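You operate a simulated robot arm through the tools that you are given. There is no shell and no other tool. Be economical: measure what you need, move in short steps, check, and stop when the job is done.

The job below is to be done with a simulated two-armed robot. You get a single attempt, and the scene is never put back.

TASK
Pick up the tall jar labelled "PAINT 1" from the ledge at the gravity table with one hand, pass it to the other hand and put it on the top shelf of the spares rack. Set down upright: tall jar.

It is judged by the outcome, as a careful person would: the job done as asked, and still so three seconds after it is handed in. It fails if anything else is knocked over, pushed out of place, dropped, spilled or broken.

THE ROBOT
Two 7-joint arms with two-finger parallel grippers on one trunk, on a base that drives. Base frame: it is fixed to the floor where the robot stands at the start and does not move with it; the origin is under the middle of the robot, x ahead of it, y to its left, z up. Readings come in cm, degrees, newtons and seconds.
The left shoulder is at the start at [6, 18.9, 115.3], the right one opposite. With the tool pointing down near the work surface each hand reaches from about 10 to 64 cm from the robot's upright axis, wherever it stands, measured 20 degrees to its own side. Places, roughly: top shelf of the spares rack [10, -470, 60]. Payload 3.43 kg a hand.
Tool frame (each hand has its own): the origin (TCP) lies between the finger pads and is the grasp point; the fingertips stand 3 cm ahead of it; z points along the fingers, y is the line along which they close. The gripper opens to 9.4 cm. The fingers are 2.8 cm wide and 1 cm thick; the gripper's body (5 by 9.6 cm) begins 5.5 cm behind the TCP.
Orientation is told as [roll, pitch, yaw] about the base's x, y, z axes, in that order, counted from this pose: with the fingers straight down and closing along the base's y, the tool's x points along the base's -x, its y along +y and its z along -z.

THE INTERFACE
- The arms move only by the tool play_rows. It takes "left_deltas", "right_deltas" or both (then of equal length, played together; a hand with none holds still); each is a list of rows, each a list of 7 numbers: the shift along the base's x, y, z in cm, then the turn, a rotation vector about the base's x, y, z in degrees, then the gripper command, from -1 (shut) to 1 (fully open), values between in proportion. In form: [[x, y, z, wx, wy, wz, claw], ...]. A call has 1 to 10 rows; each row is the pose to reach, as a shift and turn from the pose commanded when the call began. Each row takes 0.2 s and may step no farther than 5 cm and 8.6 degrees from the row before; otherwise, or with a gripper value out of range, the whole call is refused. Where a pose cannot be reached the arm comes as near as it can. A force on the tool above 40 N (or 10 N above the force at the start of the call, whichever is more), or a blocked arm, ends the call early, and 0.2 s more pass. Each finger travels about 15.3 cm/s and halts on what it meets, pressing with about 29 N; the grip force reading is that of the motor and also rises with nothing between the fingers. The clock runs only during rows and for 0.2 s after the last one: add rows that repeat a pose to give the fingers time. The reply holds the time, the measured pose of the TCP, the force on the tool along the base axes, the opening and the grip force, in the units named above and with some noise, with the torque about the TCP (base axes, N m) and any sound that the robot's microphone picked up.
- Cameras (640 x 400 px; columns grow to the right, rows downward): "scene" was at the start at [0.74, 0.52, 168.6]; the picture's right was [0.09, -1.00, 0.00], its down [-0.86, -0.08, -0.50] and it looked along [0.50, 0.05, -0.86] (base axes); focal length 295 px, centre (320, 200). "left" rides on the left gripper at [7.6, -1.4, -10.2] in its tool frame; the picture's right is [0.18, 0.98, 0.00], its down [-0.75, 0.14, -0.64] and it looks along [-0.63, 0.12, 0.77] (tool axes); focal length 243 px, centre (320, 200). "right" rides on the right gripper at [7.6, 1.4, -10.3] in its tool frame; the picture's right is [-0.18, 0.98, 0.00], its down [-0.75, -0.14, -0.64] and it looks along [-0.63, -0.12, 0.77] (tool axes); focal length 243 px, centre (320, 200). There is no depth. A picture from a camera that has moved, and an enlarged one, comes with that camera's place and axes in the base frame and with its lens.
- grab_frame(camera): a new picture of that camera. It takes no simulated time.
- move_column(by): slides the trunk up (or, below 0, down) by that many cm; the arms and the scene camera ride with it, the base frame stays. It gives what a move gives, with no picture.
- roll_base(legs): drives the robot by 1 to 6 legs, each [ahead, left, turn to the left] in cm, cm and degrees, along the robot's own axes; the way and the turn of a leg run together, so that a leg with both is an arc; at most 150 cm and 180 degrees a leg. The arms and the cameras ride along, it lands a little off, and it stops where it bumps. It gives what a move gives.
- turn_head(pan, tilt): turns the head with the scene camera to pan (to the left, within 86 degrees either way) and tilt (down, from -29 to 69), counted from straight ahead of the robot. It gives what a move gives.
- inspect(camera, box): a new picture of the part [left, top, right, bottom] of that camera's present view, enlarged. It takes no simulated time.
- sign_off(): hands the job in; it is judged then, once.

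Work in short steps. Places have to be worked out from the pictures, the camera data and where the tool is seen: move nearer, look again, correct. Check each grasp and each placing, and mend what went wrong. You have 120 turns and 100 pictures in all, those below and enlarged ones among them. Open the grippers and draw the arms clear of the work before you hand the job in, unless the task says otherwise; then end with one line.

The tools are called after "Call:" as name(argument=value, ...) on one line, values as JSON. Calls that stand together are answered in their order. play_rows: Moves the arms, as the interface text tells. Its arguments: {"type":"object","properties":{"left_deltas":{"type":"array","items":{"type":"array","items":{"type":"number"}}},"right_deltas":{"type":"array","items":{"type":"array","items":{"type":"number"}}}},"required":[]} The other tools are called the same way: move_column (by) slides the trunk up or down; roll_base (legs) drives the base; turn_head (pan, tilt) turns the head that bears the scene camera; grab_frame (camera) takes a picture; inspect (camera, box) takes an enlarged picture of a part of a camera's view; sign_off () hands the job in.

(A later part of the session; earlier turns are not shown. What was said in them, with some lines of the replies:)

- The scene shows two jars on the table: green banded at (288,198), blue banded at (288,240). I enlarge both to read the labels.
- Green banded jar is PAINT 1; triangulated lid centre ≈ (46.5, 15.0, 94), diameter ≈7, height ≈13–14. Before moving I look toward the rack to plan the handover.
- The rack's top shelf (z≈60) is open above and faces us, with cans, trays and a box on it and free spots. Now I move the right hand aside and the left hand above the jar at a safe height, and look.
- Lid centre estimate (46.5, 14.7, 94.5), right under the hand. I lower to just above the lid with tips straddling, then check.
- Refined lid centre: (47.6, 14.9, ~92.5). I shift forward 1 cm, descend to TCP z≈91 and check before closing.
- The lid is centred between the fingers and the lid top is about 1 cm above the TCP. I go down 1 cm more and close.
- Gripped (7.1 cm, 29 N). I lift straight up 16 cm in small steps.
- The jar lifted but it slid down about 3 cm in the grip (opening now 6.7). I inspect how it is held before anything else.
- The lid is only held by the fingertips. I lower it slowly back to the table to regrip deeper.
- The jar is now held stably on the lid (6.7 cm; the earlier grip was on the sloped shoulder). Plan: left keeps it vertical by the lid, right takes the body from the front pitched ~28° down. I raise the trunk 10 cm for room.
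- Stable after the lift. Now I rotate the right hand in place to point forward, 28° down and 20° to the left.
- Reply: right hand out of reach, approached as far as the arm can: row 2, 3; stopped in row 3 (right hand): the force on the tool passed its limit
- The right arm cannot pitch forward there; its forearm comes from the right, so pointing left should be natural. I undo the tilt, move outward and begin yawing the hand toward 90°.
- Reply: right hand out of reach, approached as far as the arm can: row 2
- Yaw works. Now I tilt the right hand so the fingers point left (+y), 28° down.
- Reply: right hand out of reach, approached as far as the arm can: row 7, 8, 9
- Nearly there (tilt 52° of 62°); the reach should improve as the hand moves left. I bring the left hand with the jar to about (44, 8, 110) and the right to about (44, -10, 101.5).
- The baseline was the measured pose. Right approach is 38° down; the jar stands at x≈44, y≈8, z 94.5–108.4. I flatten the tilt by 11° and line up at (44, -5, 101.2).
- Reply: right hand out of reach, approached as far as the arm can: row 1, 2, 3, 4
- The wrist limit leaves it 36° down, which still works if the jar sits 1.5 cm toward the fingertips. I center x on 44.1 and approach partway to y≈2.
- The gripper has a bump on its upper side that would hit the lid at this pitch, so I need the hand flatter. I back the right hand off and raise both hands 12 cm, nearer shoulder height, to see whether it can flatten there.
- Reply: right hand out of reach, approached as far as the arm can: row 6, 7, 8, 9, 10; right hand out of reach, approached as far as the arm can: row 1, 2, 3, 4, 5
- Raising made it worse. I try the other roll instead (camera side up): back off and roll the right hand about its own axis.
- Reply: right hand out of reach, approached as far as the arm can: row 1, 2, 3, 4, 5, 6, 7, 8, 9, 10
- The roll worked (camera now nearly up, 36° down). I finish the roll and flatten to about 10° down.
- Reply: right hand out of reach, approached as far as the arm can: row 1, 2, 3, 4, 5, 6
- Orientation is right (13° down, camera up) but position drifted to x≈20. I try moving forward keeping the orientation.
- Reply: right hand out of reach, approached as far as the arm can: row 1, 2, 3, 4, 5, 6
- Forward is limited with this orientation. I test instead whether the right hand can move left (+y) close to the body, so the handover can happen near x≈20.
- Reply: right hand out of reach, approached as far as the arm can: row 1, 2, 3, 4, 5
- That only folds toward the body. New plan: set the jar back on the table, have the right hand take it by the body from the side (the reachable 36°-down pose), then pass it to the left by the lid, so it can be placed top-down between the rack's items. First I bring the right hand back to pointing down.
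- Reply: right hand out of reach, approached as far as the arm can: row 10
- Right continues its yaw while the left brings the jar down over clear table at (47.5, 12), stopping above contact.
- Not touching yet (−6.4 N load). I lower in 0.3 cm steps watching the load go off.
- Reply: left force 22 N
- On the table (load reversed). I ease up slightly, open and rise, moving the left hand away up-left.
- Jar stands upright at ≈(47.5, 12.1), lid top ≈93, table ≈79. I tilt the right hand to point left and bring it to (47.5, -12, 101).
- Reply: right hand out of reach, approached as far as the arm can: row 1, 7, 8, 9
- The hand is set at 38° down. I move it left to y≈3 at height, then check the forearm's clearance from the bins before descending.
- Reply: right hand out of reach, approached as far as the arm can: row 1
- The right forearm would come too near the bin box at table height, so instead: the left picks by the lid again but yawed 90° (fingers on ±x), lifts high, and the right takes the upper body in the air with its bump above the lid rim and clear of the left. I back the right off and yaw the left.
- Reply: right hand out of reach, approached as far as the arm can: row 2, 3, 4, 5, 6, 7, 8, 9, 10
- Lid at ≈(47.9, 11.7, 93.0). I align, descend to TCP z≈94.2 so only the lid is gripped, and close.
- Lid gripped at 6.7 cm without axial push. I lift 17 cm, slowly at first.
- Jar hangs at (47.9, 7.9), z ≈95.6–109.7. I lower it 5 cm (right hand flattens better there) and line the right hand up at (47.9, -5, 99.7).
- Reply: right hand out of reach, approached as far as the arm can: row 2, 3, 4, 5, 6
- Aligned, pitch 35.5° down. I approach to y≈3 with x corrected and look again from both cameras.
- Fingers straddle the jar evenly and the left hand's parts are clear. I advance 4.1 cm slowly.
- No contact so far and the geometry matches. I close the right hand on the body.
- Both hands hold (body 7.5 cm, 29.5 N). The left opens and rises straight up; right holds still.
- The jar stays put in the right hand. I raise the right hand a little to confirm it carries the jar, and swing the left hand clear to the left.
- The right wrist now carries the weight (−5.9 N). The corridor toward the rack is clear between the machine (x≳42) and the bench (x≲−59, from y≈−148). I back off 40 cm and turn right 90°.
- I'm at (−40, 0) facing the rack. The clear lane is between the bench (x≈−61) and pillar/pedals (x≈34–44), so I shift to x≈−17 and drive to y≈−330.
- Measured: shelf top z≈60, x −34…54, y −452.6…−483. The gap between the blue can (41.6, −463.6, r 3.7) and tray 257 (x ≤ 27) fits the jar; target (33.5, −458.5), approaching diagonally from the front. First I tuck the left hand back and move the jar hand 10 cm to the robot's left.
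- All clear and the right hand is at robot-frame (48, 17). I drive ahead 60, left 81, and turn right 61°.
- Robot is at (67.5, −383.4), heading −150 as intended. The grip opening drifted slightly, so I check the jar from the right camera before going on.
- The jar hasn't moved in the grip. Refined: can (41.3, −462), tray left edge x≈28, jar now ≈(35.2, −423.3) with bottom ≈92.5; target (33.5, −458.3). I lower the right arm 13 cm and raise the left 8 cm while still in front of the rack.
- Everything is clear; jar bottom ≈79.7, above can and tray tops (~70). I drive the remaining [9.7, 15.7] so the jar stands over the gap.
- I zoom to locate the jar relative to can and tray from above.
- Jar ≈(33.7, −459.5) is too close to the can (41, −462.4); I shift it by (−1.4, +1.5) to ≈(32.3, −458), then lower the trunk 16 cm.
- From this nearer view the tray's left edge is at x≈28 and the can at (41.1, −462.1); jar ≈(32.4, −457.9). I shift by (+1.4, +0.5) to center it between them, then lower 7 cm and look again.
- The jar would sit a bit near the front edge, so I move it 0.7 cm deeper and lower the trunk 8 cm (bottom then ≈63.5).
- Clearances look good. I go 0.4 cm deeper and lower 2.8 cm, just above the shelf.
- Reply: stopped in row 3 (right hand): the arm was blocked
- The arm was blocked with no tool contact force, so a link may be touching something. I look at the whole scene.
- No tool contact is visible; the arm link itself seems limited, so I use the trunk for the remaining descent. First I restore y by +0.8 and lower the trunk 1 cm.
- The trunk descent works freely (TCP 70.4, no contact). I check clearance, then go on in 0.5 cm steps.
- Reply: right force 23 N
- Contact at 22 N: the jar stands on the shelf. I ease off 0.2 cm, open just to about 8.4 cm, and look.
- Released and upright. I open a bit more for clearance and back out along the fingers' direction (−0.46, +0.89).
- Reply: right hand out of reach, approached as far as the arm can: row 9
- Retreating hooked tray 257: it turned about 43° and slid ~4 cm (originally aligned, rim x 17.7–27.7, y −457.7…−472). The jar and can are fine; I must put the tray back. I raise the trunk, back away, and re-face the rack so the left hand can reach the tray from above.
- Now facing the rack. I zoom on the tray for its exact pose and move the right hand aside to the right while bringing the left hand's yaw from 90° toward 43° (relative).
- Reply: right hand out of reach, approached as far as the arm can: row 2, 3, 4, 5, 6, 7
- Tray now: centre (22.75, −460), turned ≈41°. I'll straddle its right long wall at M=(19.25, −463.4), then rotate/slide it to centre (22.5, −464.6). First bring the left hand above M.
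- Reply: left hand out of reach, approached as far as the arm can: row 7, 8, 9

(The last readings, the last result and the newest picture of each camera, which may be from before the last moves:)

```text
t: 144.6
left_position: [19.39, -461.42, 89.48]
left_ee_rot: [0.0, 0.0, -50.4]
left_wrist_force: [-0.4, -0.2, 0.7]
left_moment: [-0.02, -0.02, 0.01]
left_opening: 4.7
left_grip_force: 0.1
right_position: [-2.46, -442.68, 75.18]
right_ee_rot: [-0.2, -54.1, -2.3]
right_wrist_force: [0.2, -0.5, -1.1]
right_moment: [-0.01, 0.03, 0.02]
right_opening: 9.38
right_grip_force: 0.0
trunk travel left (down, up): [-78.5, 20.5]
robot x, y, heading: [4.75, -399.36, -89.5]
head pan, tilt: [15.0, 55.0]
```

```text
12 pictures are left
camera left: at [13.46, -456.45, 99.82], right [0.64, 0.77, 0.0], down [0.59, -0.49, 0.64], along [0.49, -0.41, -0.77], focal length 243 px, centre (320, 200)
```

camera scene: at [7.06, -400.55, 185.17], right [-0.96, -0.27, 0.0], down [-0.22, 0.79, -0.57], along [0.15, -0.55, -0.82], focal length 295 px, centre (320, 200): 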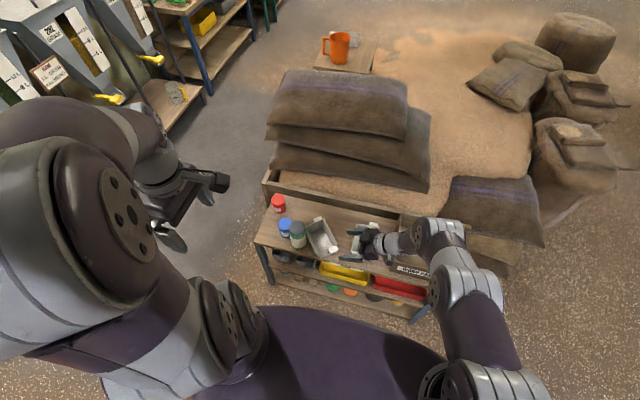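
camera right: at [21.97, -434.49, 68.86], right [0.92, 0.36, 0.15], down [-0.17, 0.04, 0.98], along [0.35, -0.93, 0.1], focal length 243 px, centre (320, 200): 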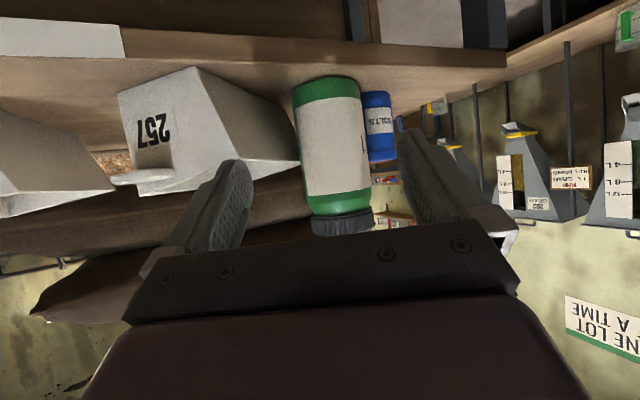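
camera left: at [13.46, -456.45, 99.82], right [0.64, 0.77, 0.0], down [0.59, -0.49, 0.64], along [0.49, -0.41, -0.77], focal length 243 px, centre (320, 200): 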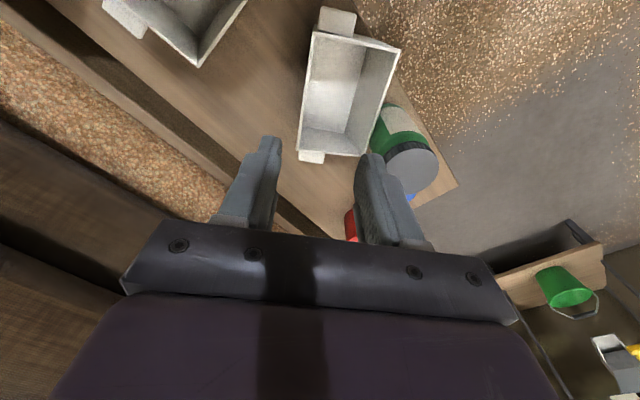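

Left-camera measurement agrees: right wall from (15.0, −458.8) to (24.1, −469), M=(19.4, −463.8). I drive 3 cm closer, align over M and lower to z≈76 to check.

Call:
roll_base(legs=[[3, 0, 0]])

Call:
play_rows(left_deltas=[[0, 0.2, -3, 0, 0, 1, 0], [0, 0.4, -6, 0, 0, 1.4, 0], [0, 0.6, -9, 0, 0, 1.4, 0], [0, 0.6, -12, 0, 0, 1.4, 0], [0, 0.6, -13.5, 0, 0, 1.4, 0], [0, 0.6, -13.5, 0, 0, 1.4, 0]])

Call:
grab_frame(camera="left")

```text
t: 145.4
left_position: [19.4, -464.16, 89.58]
left_ee_rot: [-0.1, -0.1, -50.4]
left_wrist_force: [-0.4, 0.2, -0.3]
left_moment: [-0.01, -0.01, 0.02]
left_opening: 4.7
left_grip_force: 0.0
right_position: [-2.48, -445.56, 75.34]
right_ee_rot: [-0.4, -54.0, -2.2]
right_wrist_force: [-0.3, 0.1, 0.4]
right_moment: [-0.01, -0.02, 0.0]
right_opening: 9.4
right_grip_force: 0.0
trunk travel left (down, up): [-78.5, 20.5]
robot x, y, heading: [5.13, -402.43, -89.5]
head pan, tilt: [15.0, 55.0]
```

```text
t: 146.8
left_position: [19.62, -462.25, 77.16]
left_ee_rot: [0.0, 0.0, -48.9]
left_wrist_force: [-0.5, -0.4, -0.6]
left_moment: [-0.02, 0.0, 0.01]
left_opening: 4.7
left_grip_force: 0.1
left hand out of reach, approached as far as the arm can: row 4, 5, 6
right_position: [-2.47, -445.59, 75.19]
right_ee_rot: [-0.3, -54.1, -2.4]
right_wrist_force: [0.4, -0.3, 0.3]
right_moment: [-0.02, 0.05, 0.02]
right_opening: 9.42
right_grip_force: 0.0
trunk travel left (down, up): [-78.5, 20.5]
robot x, y, heading: [5.25, -402.61, -89.6]
head pan, tilt: [15.0, 55.0]
```

```text
11 pictures are left
camera left: at [13.37, -457.53, 87.43], right [0.62, 0.78, 0.0], down [0.6, -0.48, 0.64], along [0.5, -0.4, -0.77], focal length 243 px, centre (320, 200)
```

left: 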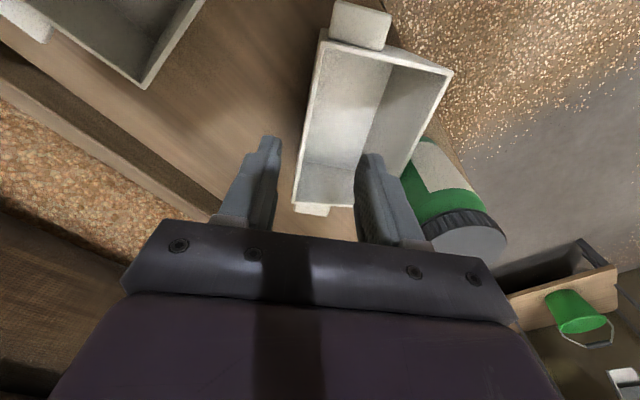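

The left arm is at its downward reach, so I raise it and shift over the wall, then use the trunk to come down around the wall.

Call:
play_rows(left_deltas=[[0, -0.3, 3, 0, 0, 0, 0], [-0.1, -1, 6, 0, 0, 0, 0], [-0.2, -1.6, 7, 0, 0, 0, 0], [-0.2, -1.6, 7, 0, 0, 0, 0]])

Call:
move_column(by=-9)

Call:
grab_frame(camera="left")

```text
t: 147.8
left_position: [19.69, -464.01, 84.08]
left_ee_rot: [0.0, 0.0, -48.9]
left_wrist_force: [1.2, -0.6, -0.1]
left_moment: [-0.01, 0.0, 0.0]
left_opening: 4.72
left_grip_force: 0.1
right_position: [-2.51, -445.6, 75.32]
right_ee_rot: [-0.2, -54.2, -2.4]
right_wrist_force: [-1.0, 0.6, -1.2]
right_moment: [-0.01, -0.02, 0.01]
right_opening: 9.41
right_grip_force: 0.1
trunk travel left (down, up): [-78.5, 20.5]
robot x, y, heading: [5.37, -402.41, -89.6]
head pan, tilt: [15.0, 55.0]
```

```text
t: 149.0
left_position: [19.55, -464.06, 75.15]
left_ee_rot: [0.0, -0.1, -49.0]
left_wrist_force: [1.2, 0.1, 0.0]
left_moment: [-0.01, 0.02, 0.01]
left_opening: 4.69
left_grip_force: 0.0
right_position: [-2.53, -445.56, 66.06]
right_ee_rot: [-0.1, -54.1, -2.5]
right_wrist_force: [-0.1, 0.3, -0.1]
right_moment: [-0.01, 0.03, -0.01]
right_opening: 9.4
right_grip_force: 0.1
trunk travel left (down, up): [-69.5, 29.5]
robot x, y, heading: [5.15, -402.6, -89.4]
head pan, tilt: [15.0, 55.0]
```

```text
10 pictures are left
camera left: at [13.47, -459.22, 85.45], right [0.62, 0.78, 0.0], down [0.6, -0.48, 0.64], along [0.5, -0.4, -0.77], focal length 243 px, centre (320, 200)
```

left: 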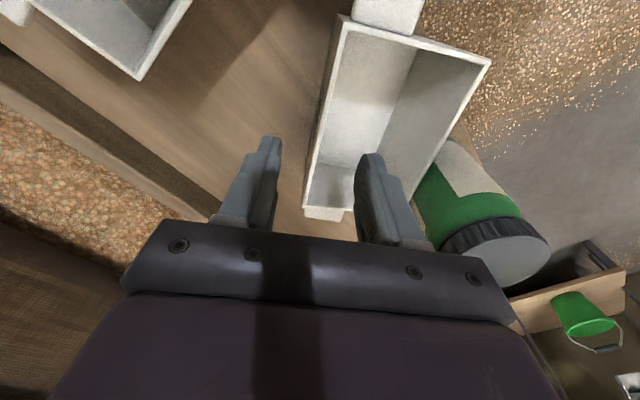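

The wall sits between the fingertips. I lower 4 cm with the trunk and close on it.

Call:
move_column(by=-4)

Call:
play_rows(left_deltas=[[0, 0, 0, 0, 0, 0, -0.4], [0, 0, 0, 0, 0, 0, -0.7], [0, 0, 0, 0, 0, 0, -1], [0, 0, 0, 0, 0, 0, -1]])

Call:
grab_frame(camera="left")

```text
t: 149.9
left_position: [19.71, -464.11, 71.07]
left_ee_rot: [0.1, 0.0, -49.0]
left_wrist_force: [-0.1, -0.3, 0.0]
left_moment: [0.01, 0.0, 0.02]
left_opening: 4.71
left_grip_force: 0.0
right_position: [-2.5, -445.46, 62.29]
right_ee_rot: [-0.3, -54.1, -2.4]
right_wrist_force: [0.4, 0.6, 0.5]
right_moment: [0.01, -0.02, -0.01]
right_opening: 9.4
right_grip_force: 0.2
trunk travel left (down, up): [-65.5, 33.5]
robot x, y, heading: [4.87, -402.83, -89.7]
head pan, tilt: [15.0, 55.0]
```

```text
t: 150.9
left_position: [19.6, -464.08, 70.89]
left_ee_rot: [0.0, 0.0, -48.9]
left_wrist_force: [0.1, -0.5, 0.2]
left_moment: [0.15, 0.07, -0.09]
left_opening: 0.33
left_grip_force: 28.9
right_position: [-2.52, -445.6, 62.19]
right_ee_rot: [-0.2, -54.1, -2.4]
right_wrist_force: [0.2, 0.6, -0.2]
right_moment: [0.0, 0.0, -0.02]
right_opening: 9.43
right_grip_force: 0.1
trunk travel left (down, up): [-65.5, 33.5]
robot x, y, heading: [5.24, -402.29, -89.7]
head pan, tilt: [15.0, 55.0]
```

```text
9 pictures are left
camera left: at [13.48, -459.23, 81.43], right [0.62, 0.78, 0.0], down [0.6, -0.48, 0.64], along [0.5, -0.4, -0.77], focal length 243 px, centre (320, 200)
```

left: 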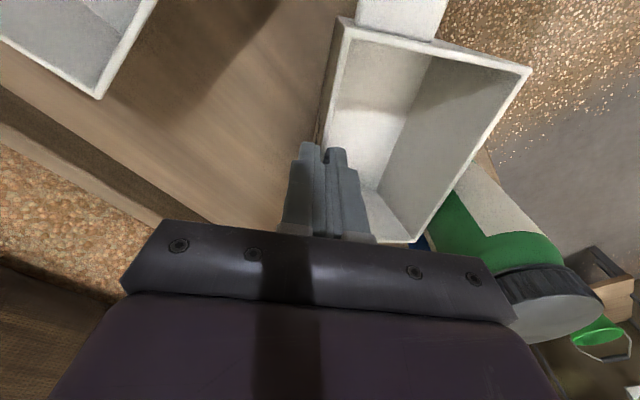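

Wall firmly gripped. I rotate the tray −42.5° about the hand while sliding it by (−1.5, −0.6) back to its original place.

Call:
play_rows(left_deltas=[[-0.3, -0.3, 0.1, 0, 0, -5.5, -1], [-0.6, -0.6, 0.1, 0, 0, -12, -1], [-0.9, -0.6, 0.1, 0, 0, -19, -1], [-1.1, -0.6, 0.1, 0, 0, -26, -1], [-1.3, -0.6, 0.1, 0, 0, -33, -1], [-1.5, -0.6, 0.1, 0, 0, -39, -1], [-1.5, -0.6, 0.1, 0, 0, -42.5, -1], [-1.5, -0.6, 0.1, 0, 0, -42.5, -1]])

Call:
inspect(camera="scene", box=[250, 170, 410, 290])

```text
t: 152.7
left_position: [18.35, -463.96, 71.14]
left_ee_rot: [0.0, 0.0, -91.7]
left_wrist_force: [0.0, 0.1, -1.0]
left_moment: [-0.03, 0.02, -0.02]
left_opening: 0.31
left_grip_force: 29.3
left hand out of reach, approached as far as the arm can: row 2, 3, 4, 5, 6, 7, 8
right_position: [-2.53, -445.6, 62.22]
right_ee_rot: [-0.1, -54.0, -2.4]
right_wrist_force: [-0.1, 0.0, -0.2]
right_moment: [-0.01, 0.01, 0.01]
right_opening: 9.4
right_grip_force: 0.0
trunk travel left (down, up): [-65.5, 33.5]
robot x, y, heading: [4.69, -402.42, -89.6]
head pan, tilt: [15.0, 55.0]
```

```text
3.33 times, centred on (330, 230) of scene
camera zoom: at [7.07, -403.53, 152.17], right [-0.96, -0.27, 0.0], down [-0.22, 0.79, -0.57], along [0.15, -0.55, -0.82], focal length 985 px, centre (287, 100)
```

zoom: 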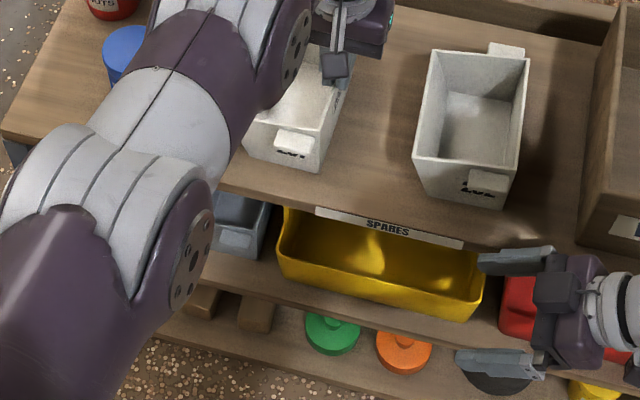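

The tray is straight again but ~2 cm too far +x and ~1.3 cm too far forward compared with tray 252 and the first view; the arm is at its reach, so I raise the right hand clear and nudge the base [1.3, −2].

Call:
play_rows(right_deltas=[[0, 0.5, 3, 0, 0, 0, 1], [0, 1, 6, 0, 0, 0, 1], [0, 1, 8, 0, 0, 0, 1], [0, 1, 8, 0, 0, 0, 1]])

Call:
roll_base(legs=[[1.3, -2, 0]])

Call:
inspect(camera="scene", box=[250, 170, 410, 290])

```text
t: 153.7
left_position: [18.18, -463.93, 71.1]
left_ee_rot: [0.0, 0.0, -91.5]
left_wrist_force: [-0.6, -0.2, 0.4]
left_moment: [-0.02, 0.03, 0.04]
left_opening: 0.32
left_grip_force: 28.6
right_position: [-2.48, -444.58, 70.15]
right_ee_rot: [-0.2, -54.1, -2.4]
right_wrist_force: [0.0, 0.8, -0.4]
right_moment: [-0.02, -0.01, 0.0]
right_opening: 9.38
right_grip_force: 0.1
trunk travel left (down, up): [-65.5, 33.5]
robot x, y, heading: [5.5, -402.43, -89.5]
head pan, tilt: [15.0, 55.0]
```

```text
t: 154.5
left_position: [16.27, -465.32, 71.32]
left_ee_rot: [-0.1, 0.1, -91.4]
left_wrist_force: [0.8, 0.4, 0.1]
left_moment: [-0.02, -0.05, 0.08]
left_opening: 0.36
left_grip_force: 29.7
right_position: [-4.43, -445.96, 70.15]
right_ee_rot: [-0.2, -54.1, -2.3]
right_wrist_force: [0.6, -0.5, -0.4]
right_moment: [0.01, -0.01, 0.02]
right_opening: 9.39
right_grip_force: 0.0
trunk travel left (down, up): [-65.5, 33.5]
robot x, y, heading: [3.42, -403.59, -89.7]
head pan, tilt: [15.0, 55.0]
```

```text
3.33 times, centred on (330, 230) of scene
camera zoom: at [5.06, -404.89, 152.17], right [-0.96, -0.27, 0.0], down [-0.22, 0.79, -0.57], along [0.15, -0.55, -0.82], focal length 985 px, centre (287, 100)
```

zoom: 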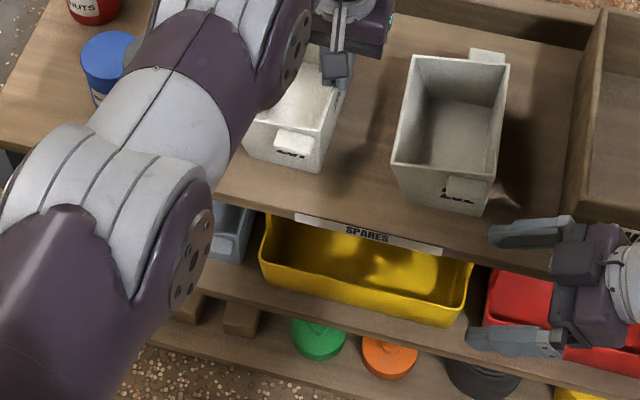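

Tray 257 now has its front at y≈−458.4 like 252 and the same ~9.4 cm spacing as originally. I release it and rise straight up.

Call:
play_rows(left_deltas=[[0, 0, 0, 0, 0, 0, -0.7], [0, 0, 0, 0, 0, 0, -0.5], [0, 0, 0, 0, 0, 0, -0.5]])

Call:
move_column(by=25)

Call:
inspect(camera="scene", box=[240, 160, 420, 290])

```text
t: 155.3
left_position: [16.39, -465.24, 71.27]
left_ee_rot: [0.0, 0.0, -91.5]
left_wrist_force: [-0.4, 0.1, -0.4]
left_moment: [-0.02, 0.02, 0.0]
left_opening: 2.32
left_grip_force: 0.1
right_position: [-4.38, -445.86, 70.3]
right_ee_rot: [-0.1, -54.1, -2.4]
right_wrist_force: [0.5, -0.3, 0.7]
right_moment: [0.04, 0.03, 0.0]
right_opening: 9.4
right_grip_force: 0.0
trunk travel left (down, up): [-65.5, 33.5]
robot x, y, heading: [3.32, -403.68, -89.8]
head pan, tilt: [15.0, 55.0]
```

```text
t: 157.8
left_position: [16.33, -465.36, 96.13]
left_ee_rot: [-0.1, 0.0, -91.5]
left_wrist_force: [0.0, -0.2, 0.0]
left_moment: [0.0, -0.01, -0.01]
left_opening: 2.35
left_grip_force: 0.0
right_position: [-4.35, -445.93, 95.27]
right_ee_rot: [-0.1, -54.2, -2.3]
right_wrist_force: [-0.2, 0.7, 0.1]
right_moment: [-0.02, 0.0, -0.01]
right_opening: 9.43
right_grip_force: 0.0
trunk travel left (down, up): [-90.5, 8.5]
robot x, y, heading: [3.14, -403.6, -89.7]
head pan, tilt: [15.0, 55.0]
```

```text
3.08 times, centred on (330, 225) of scene
camera zoom: at [5.13, -404.84, 177.17], right [-0.96, -0.27, 0.0], down [-0.22, 0.79, -0.57], along [0.15, -0.55, -0.82], focal length 909 px, centre (289, 123)
```

zoom: 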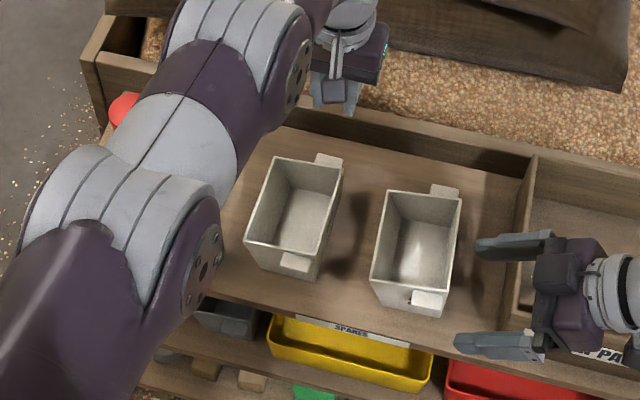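

Both trays stand parallel again. I back away to about the original viewpoint to compare the whole shelf.

Call:
roll_base(legs=[[-74, 0, 0], [0, -18, 0]])

Call:
turn_head(pan=0, tilt=30)

Call:
grab_frame(camera="scene")

```text
t: 163.0
left_position: [-1.68, -391.39, 96.17]
left_ee_rot: [-0.1, 0.1, -91.5]
left_wrist_force: [0.0, -1.0, -0.6]
left_moment: [0.03, 0.06, -0.01]
left_opening: 2.35
left_grip_force: 0.0
right_position: [-22.5, -371.83, 95.17]
right_ee_rot: [-0.2, -54.0, -2.3]
right_wrist_force: [0.8, -0.4, -0.3]
right_moment: [-0.01, 0.02, 0.02]
right_opening: 9.42
right_grip_force: 0.0
trunk travel left (down, up): [-90.5, 8.5]
robot x, y, heading: [-14.94, -329.51, -89.6]
head pan, tilt: [15.0, 55.0]
```

```text
t: 163.8
left_position: [-1.9, -391.34, 96.11]
left_ee_rot: [0.0, 0.0, -91.5]
left_wrist_force: [0.0, -0.4, 0.2]
left_moment: [0.0, 0.0, 0.02]
left_opening: 2.35
left_grip_force: 0.0
right_position: [-22.63, -371.97, 95.21]
right_ee_rot: [-0.2, -54.1, -2.4]
right_wrist_force: [-0.3, 0.3, 0.2]
right_moment: [0.01, 0.0, -0.04]
right_opening: 9.39
right_grip_force: 0.0
trunk travel left (down, up): [-90.5, 8.5]
robot x, y, heading: [-14.73, -330.0, -89.6]
head pan, tilt: [0.0, 30.0]
```

```text
5 pictures are left
camera scene: at [-14.86, -332.94, 180.77], right [-1.0, -0.01, 0.0], down [0.0, 0.5, -0.87], along [0.01, -0.87, -0.5], focal length 295 px, centre (320, 200)
```

scene: 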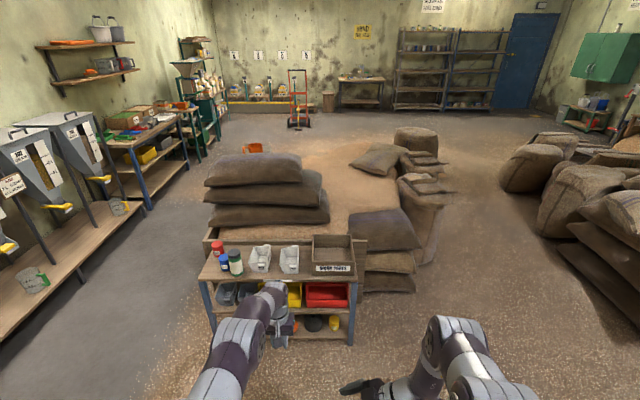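

Call:
inspect(camera="scene", box=[190, 210, 390, 310])

```text
3.20 times, centred on (290, 260) of scene
camera zoom: at [-14.86, -332.94, 180.77], right [-1.0, -0.01, 0.0], down [0.0, 0.5, -0.87], along [0.01, -0.87, -0.5], focal length 945 px, centre (416, 8)
```

zoom: 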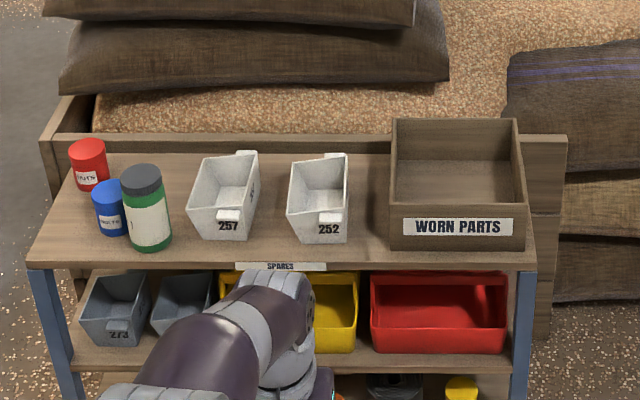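

The jar stands upright on the top shelf; cans, box and tray 252 are unchanged and tray 257 is back within about 1 cm of its place. I open the left gripper fully; both arms are clear of the rack.

Call:
play_rows(left_deltas=[[0, 0, 0, 0, 0, 0, 1], [0, 0, 0, 0, 0, 0, 1], [0, 0, 0, 0, 0, 0, 1]], right_deltas=[[0, 0, 0, 0, 0, 0, 1], [0, 0, 0, 0, 0, 0, 1], [0, 0, 0, 0, 0, 0, 1]])

Call:
sign_off()

```text
t: 164.7
left_position: [-1.87, -391.26, 96.2]
left_ee_rot: [0.0, 0.0, -91.5]
left_wrist_force: [0.0, 0.5, 0.8]
left_moment: [-0.02, -0.03, -0.01]
left_opening: 9.41
left_grip_force: 0.1
right_position: [-22.59, -371.97, 95.07]
right_ee_rot: [-0.1, -54.1, -2.4]
right_wrist_force: [0.0, 0.6, 0.5]
right_moment: [-0.05, -0.01, 0.04]
right_opening: 9.42
right_grip_force: 0.0
trunk travel left (down, up): [-90.5, 8.5]
robot x, y, heading: [-14.84, -329.49, -89.5]
head pan, tilt: [0.0, 30.0]
```

```text
The job is handed in.
```

The PAINT 1 jar was passed from the left hand to the right and stands upright on the spares rack's top shelf, but as I withdrew the right hand I knocked tray 257 about 40° and several cm out of place; I put it back to within about 1 cm.
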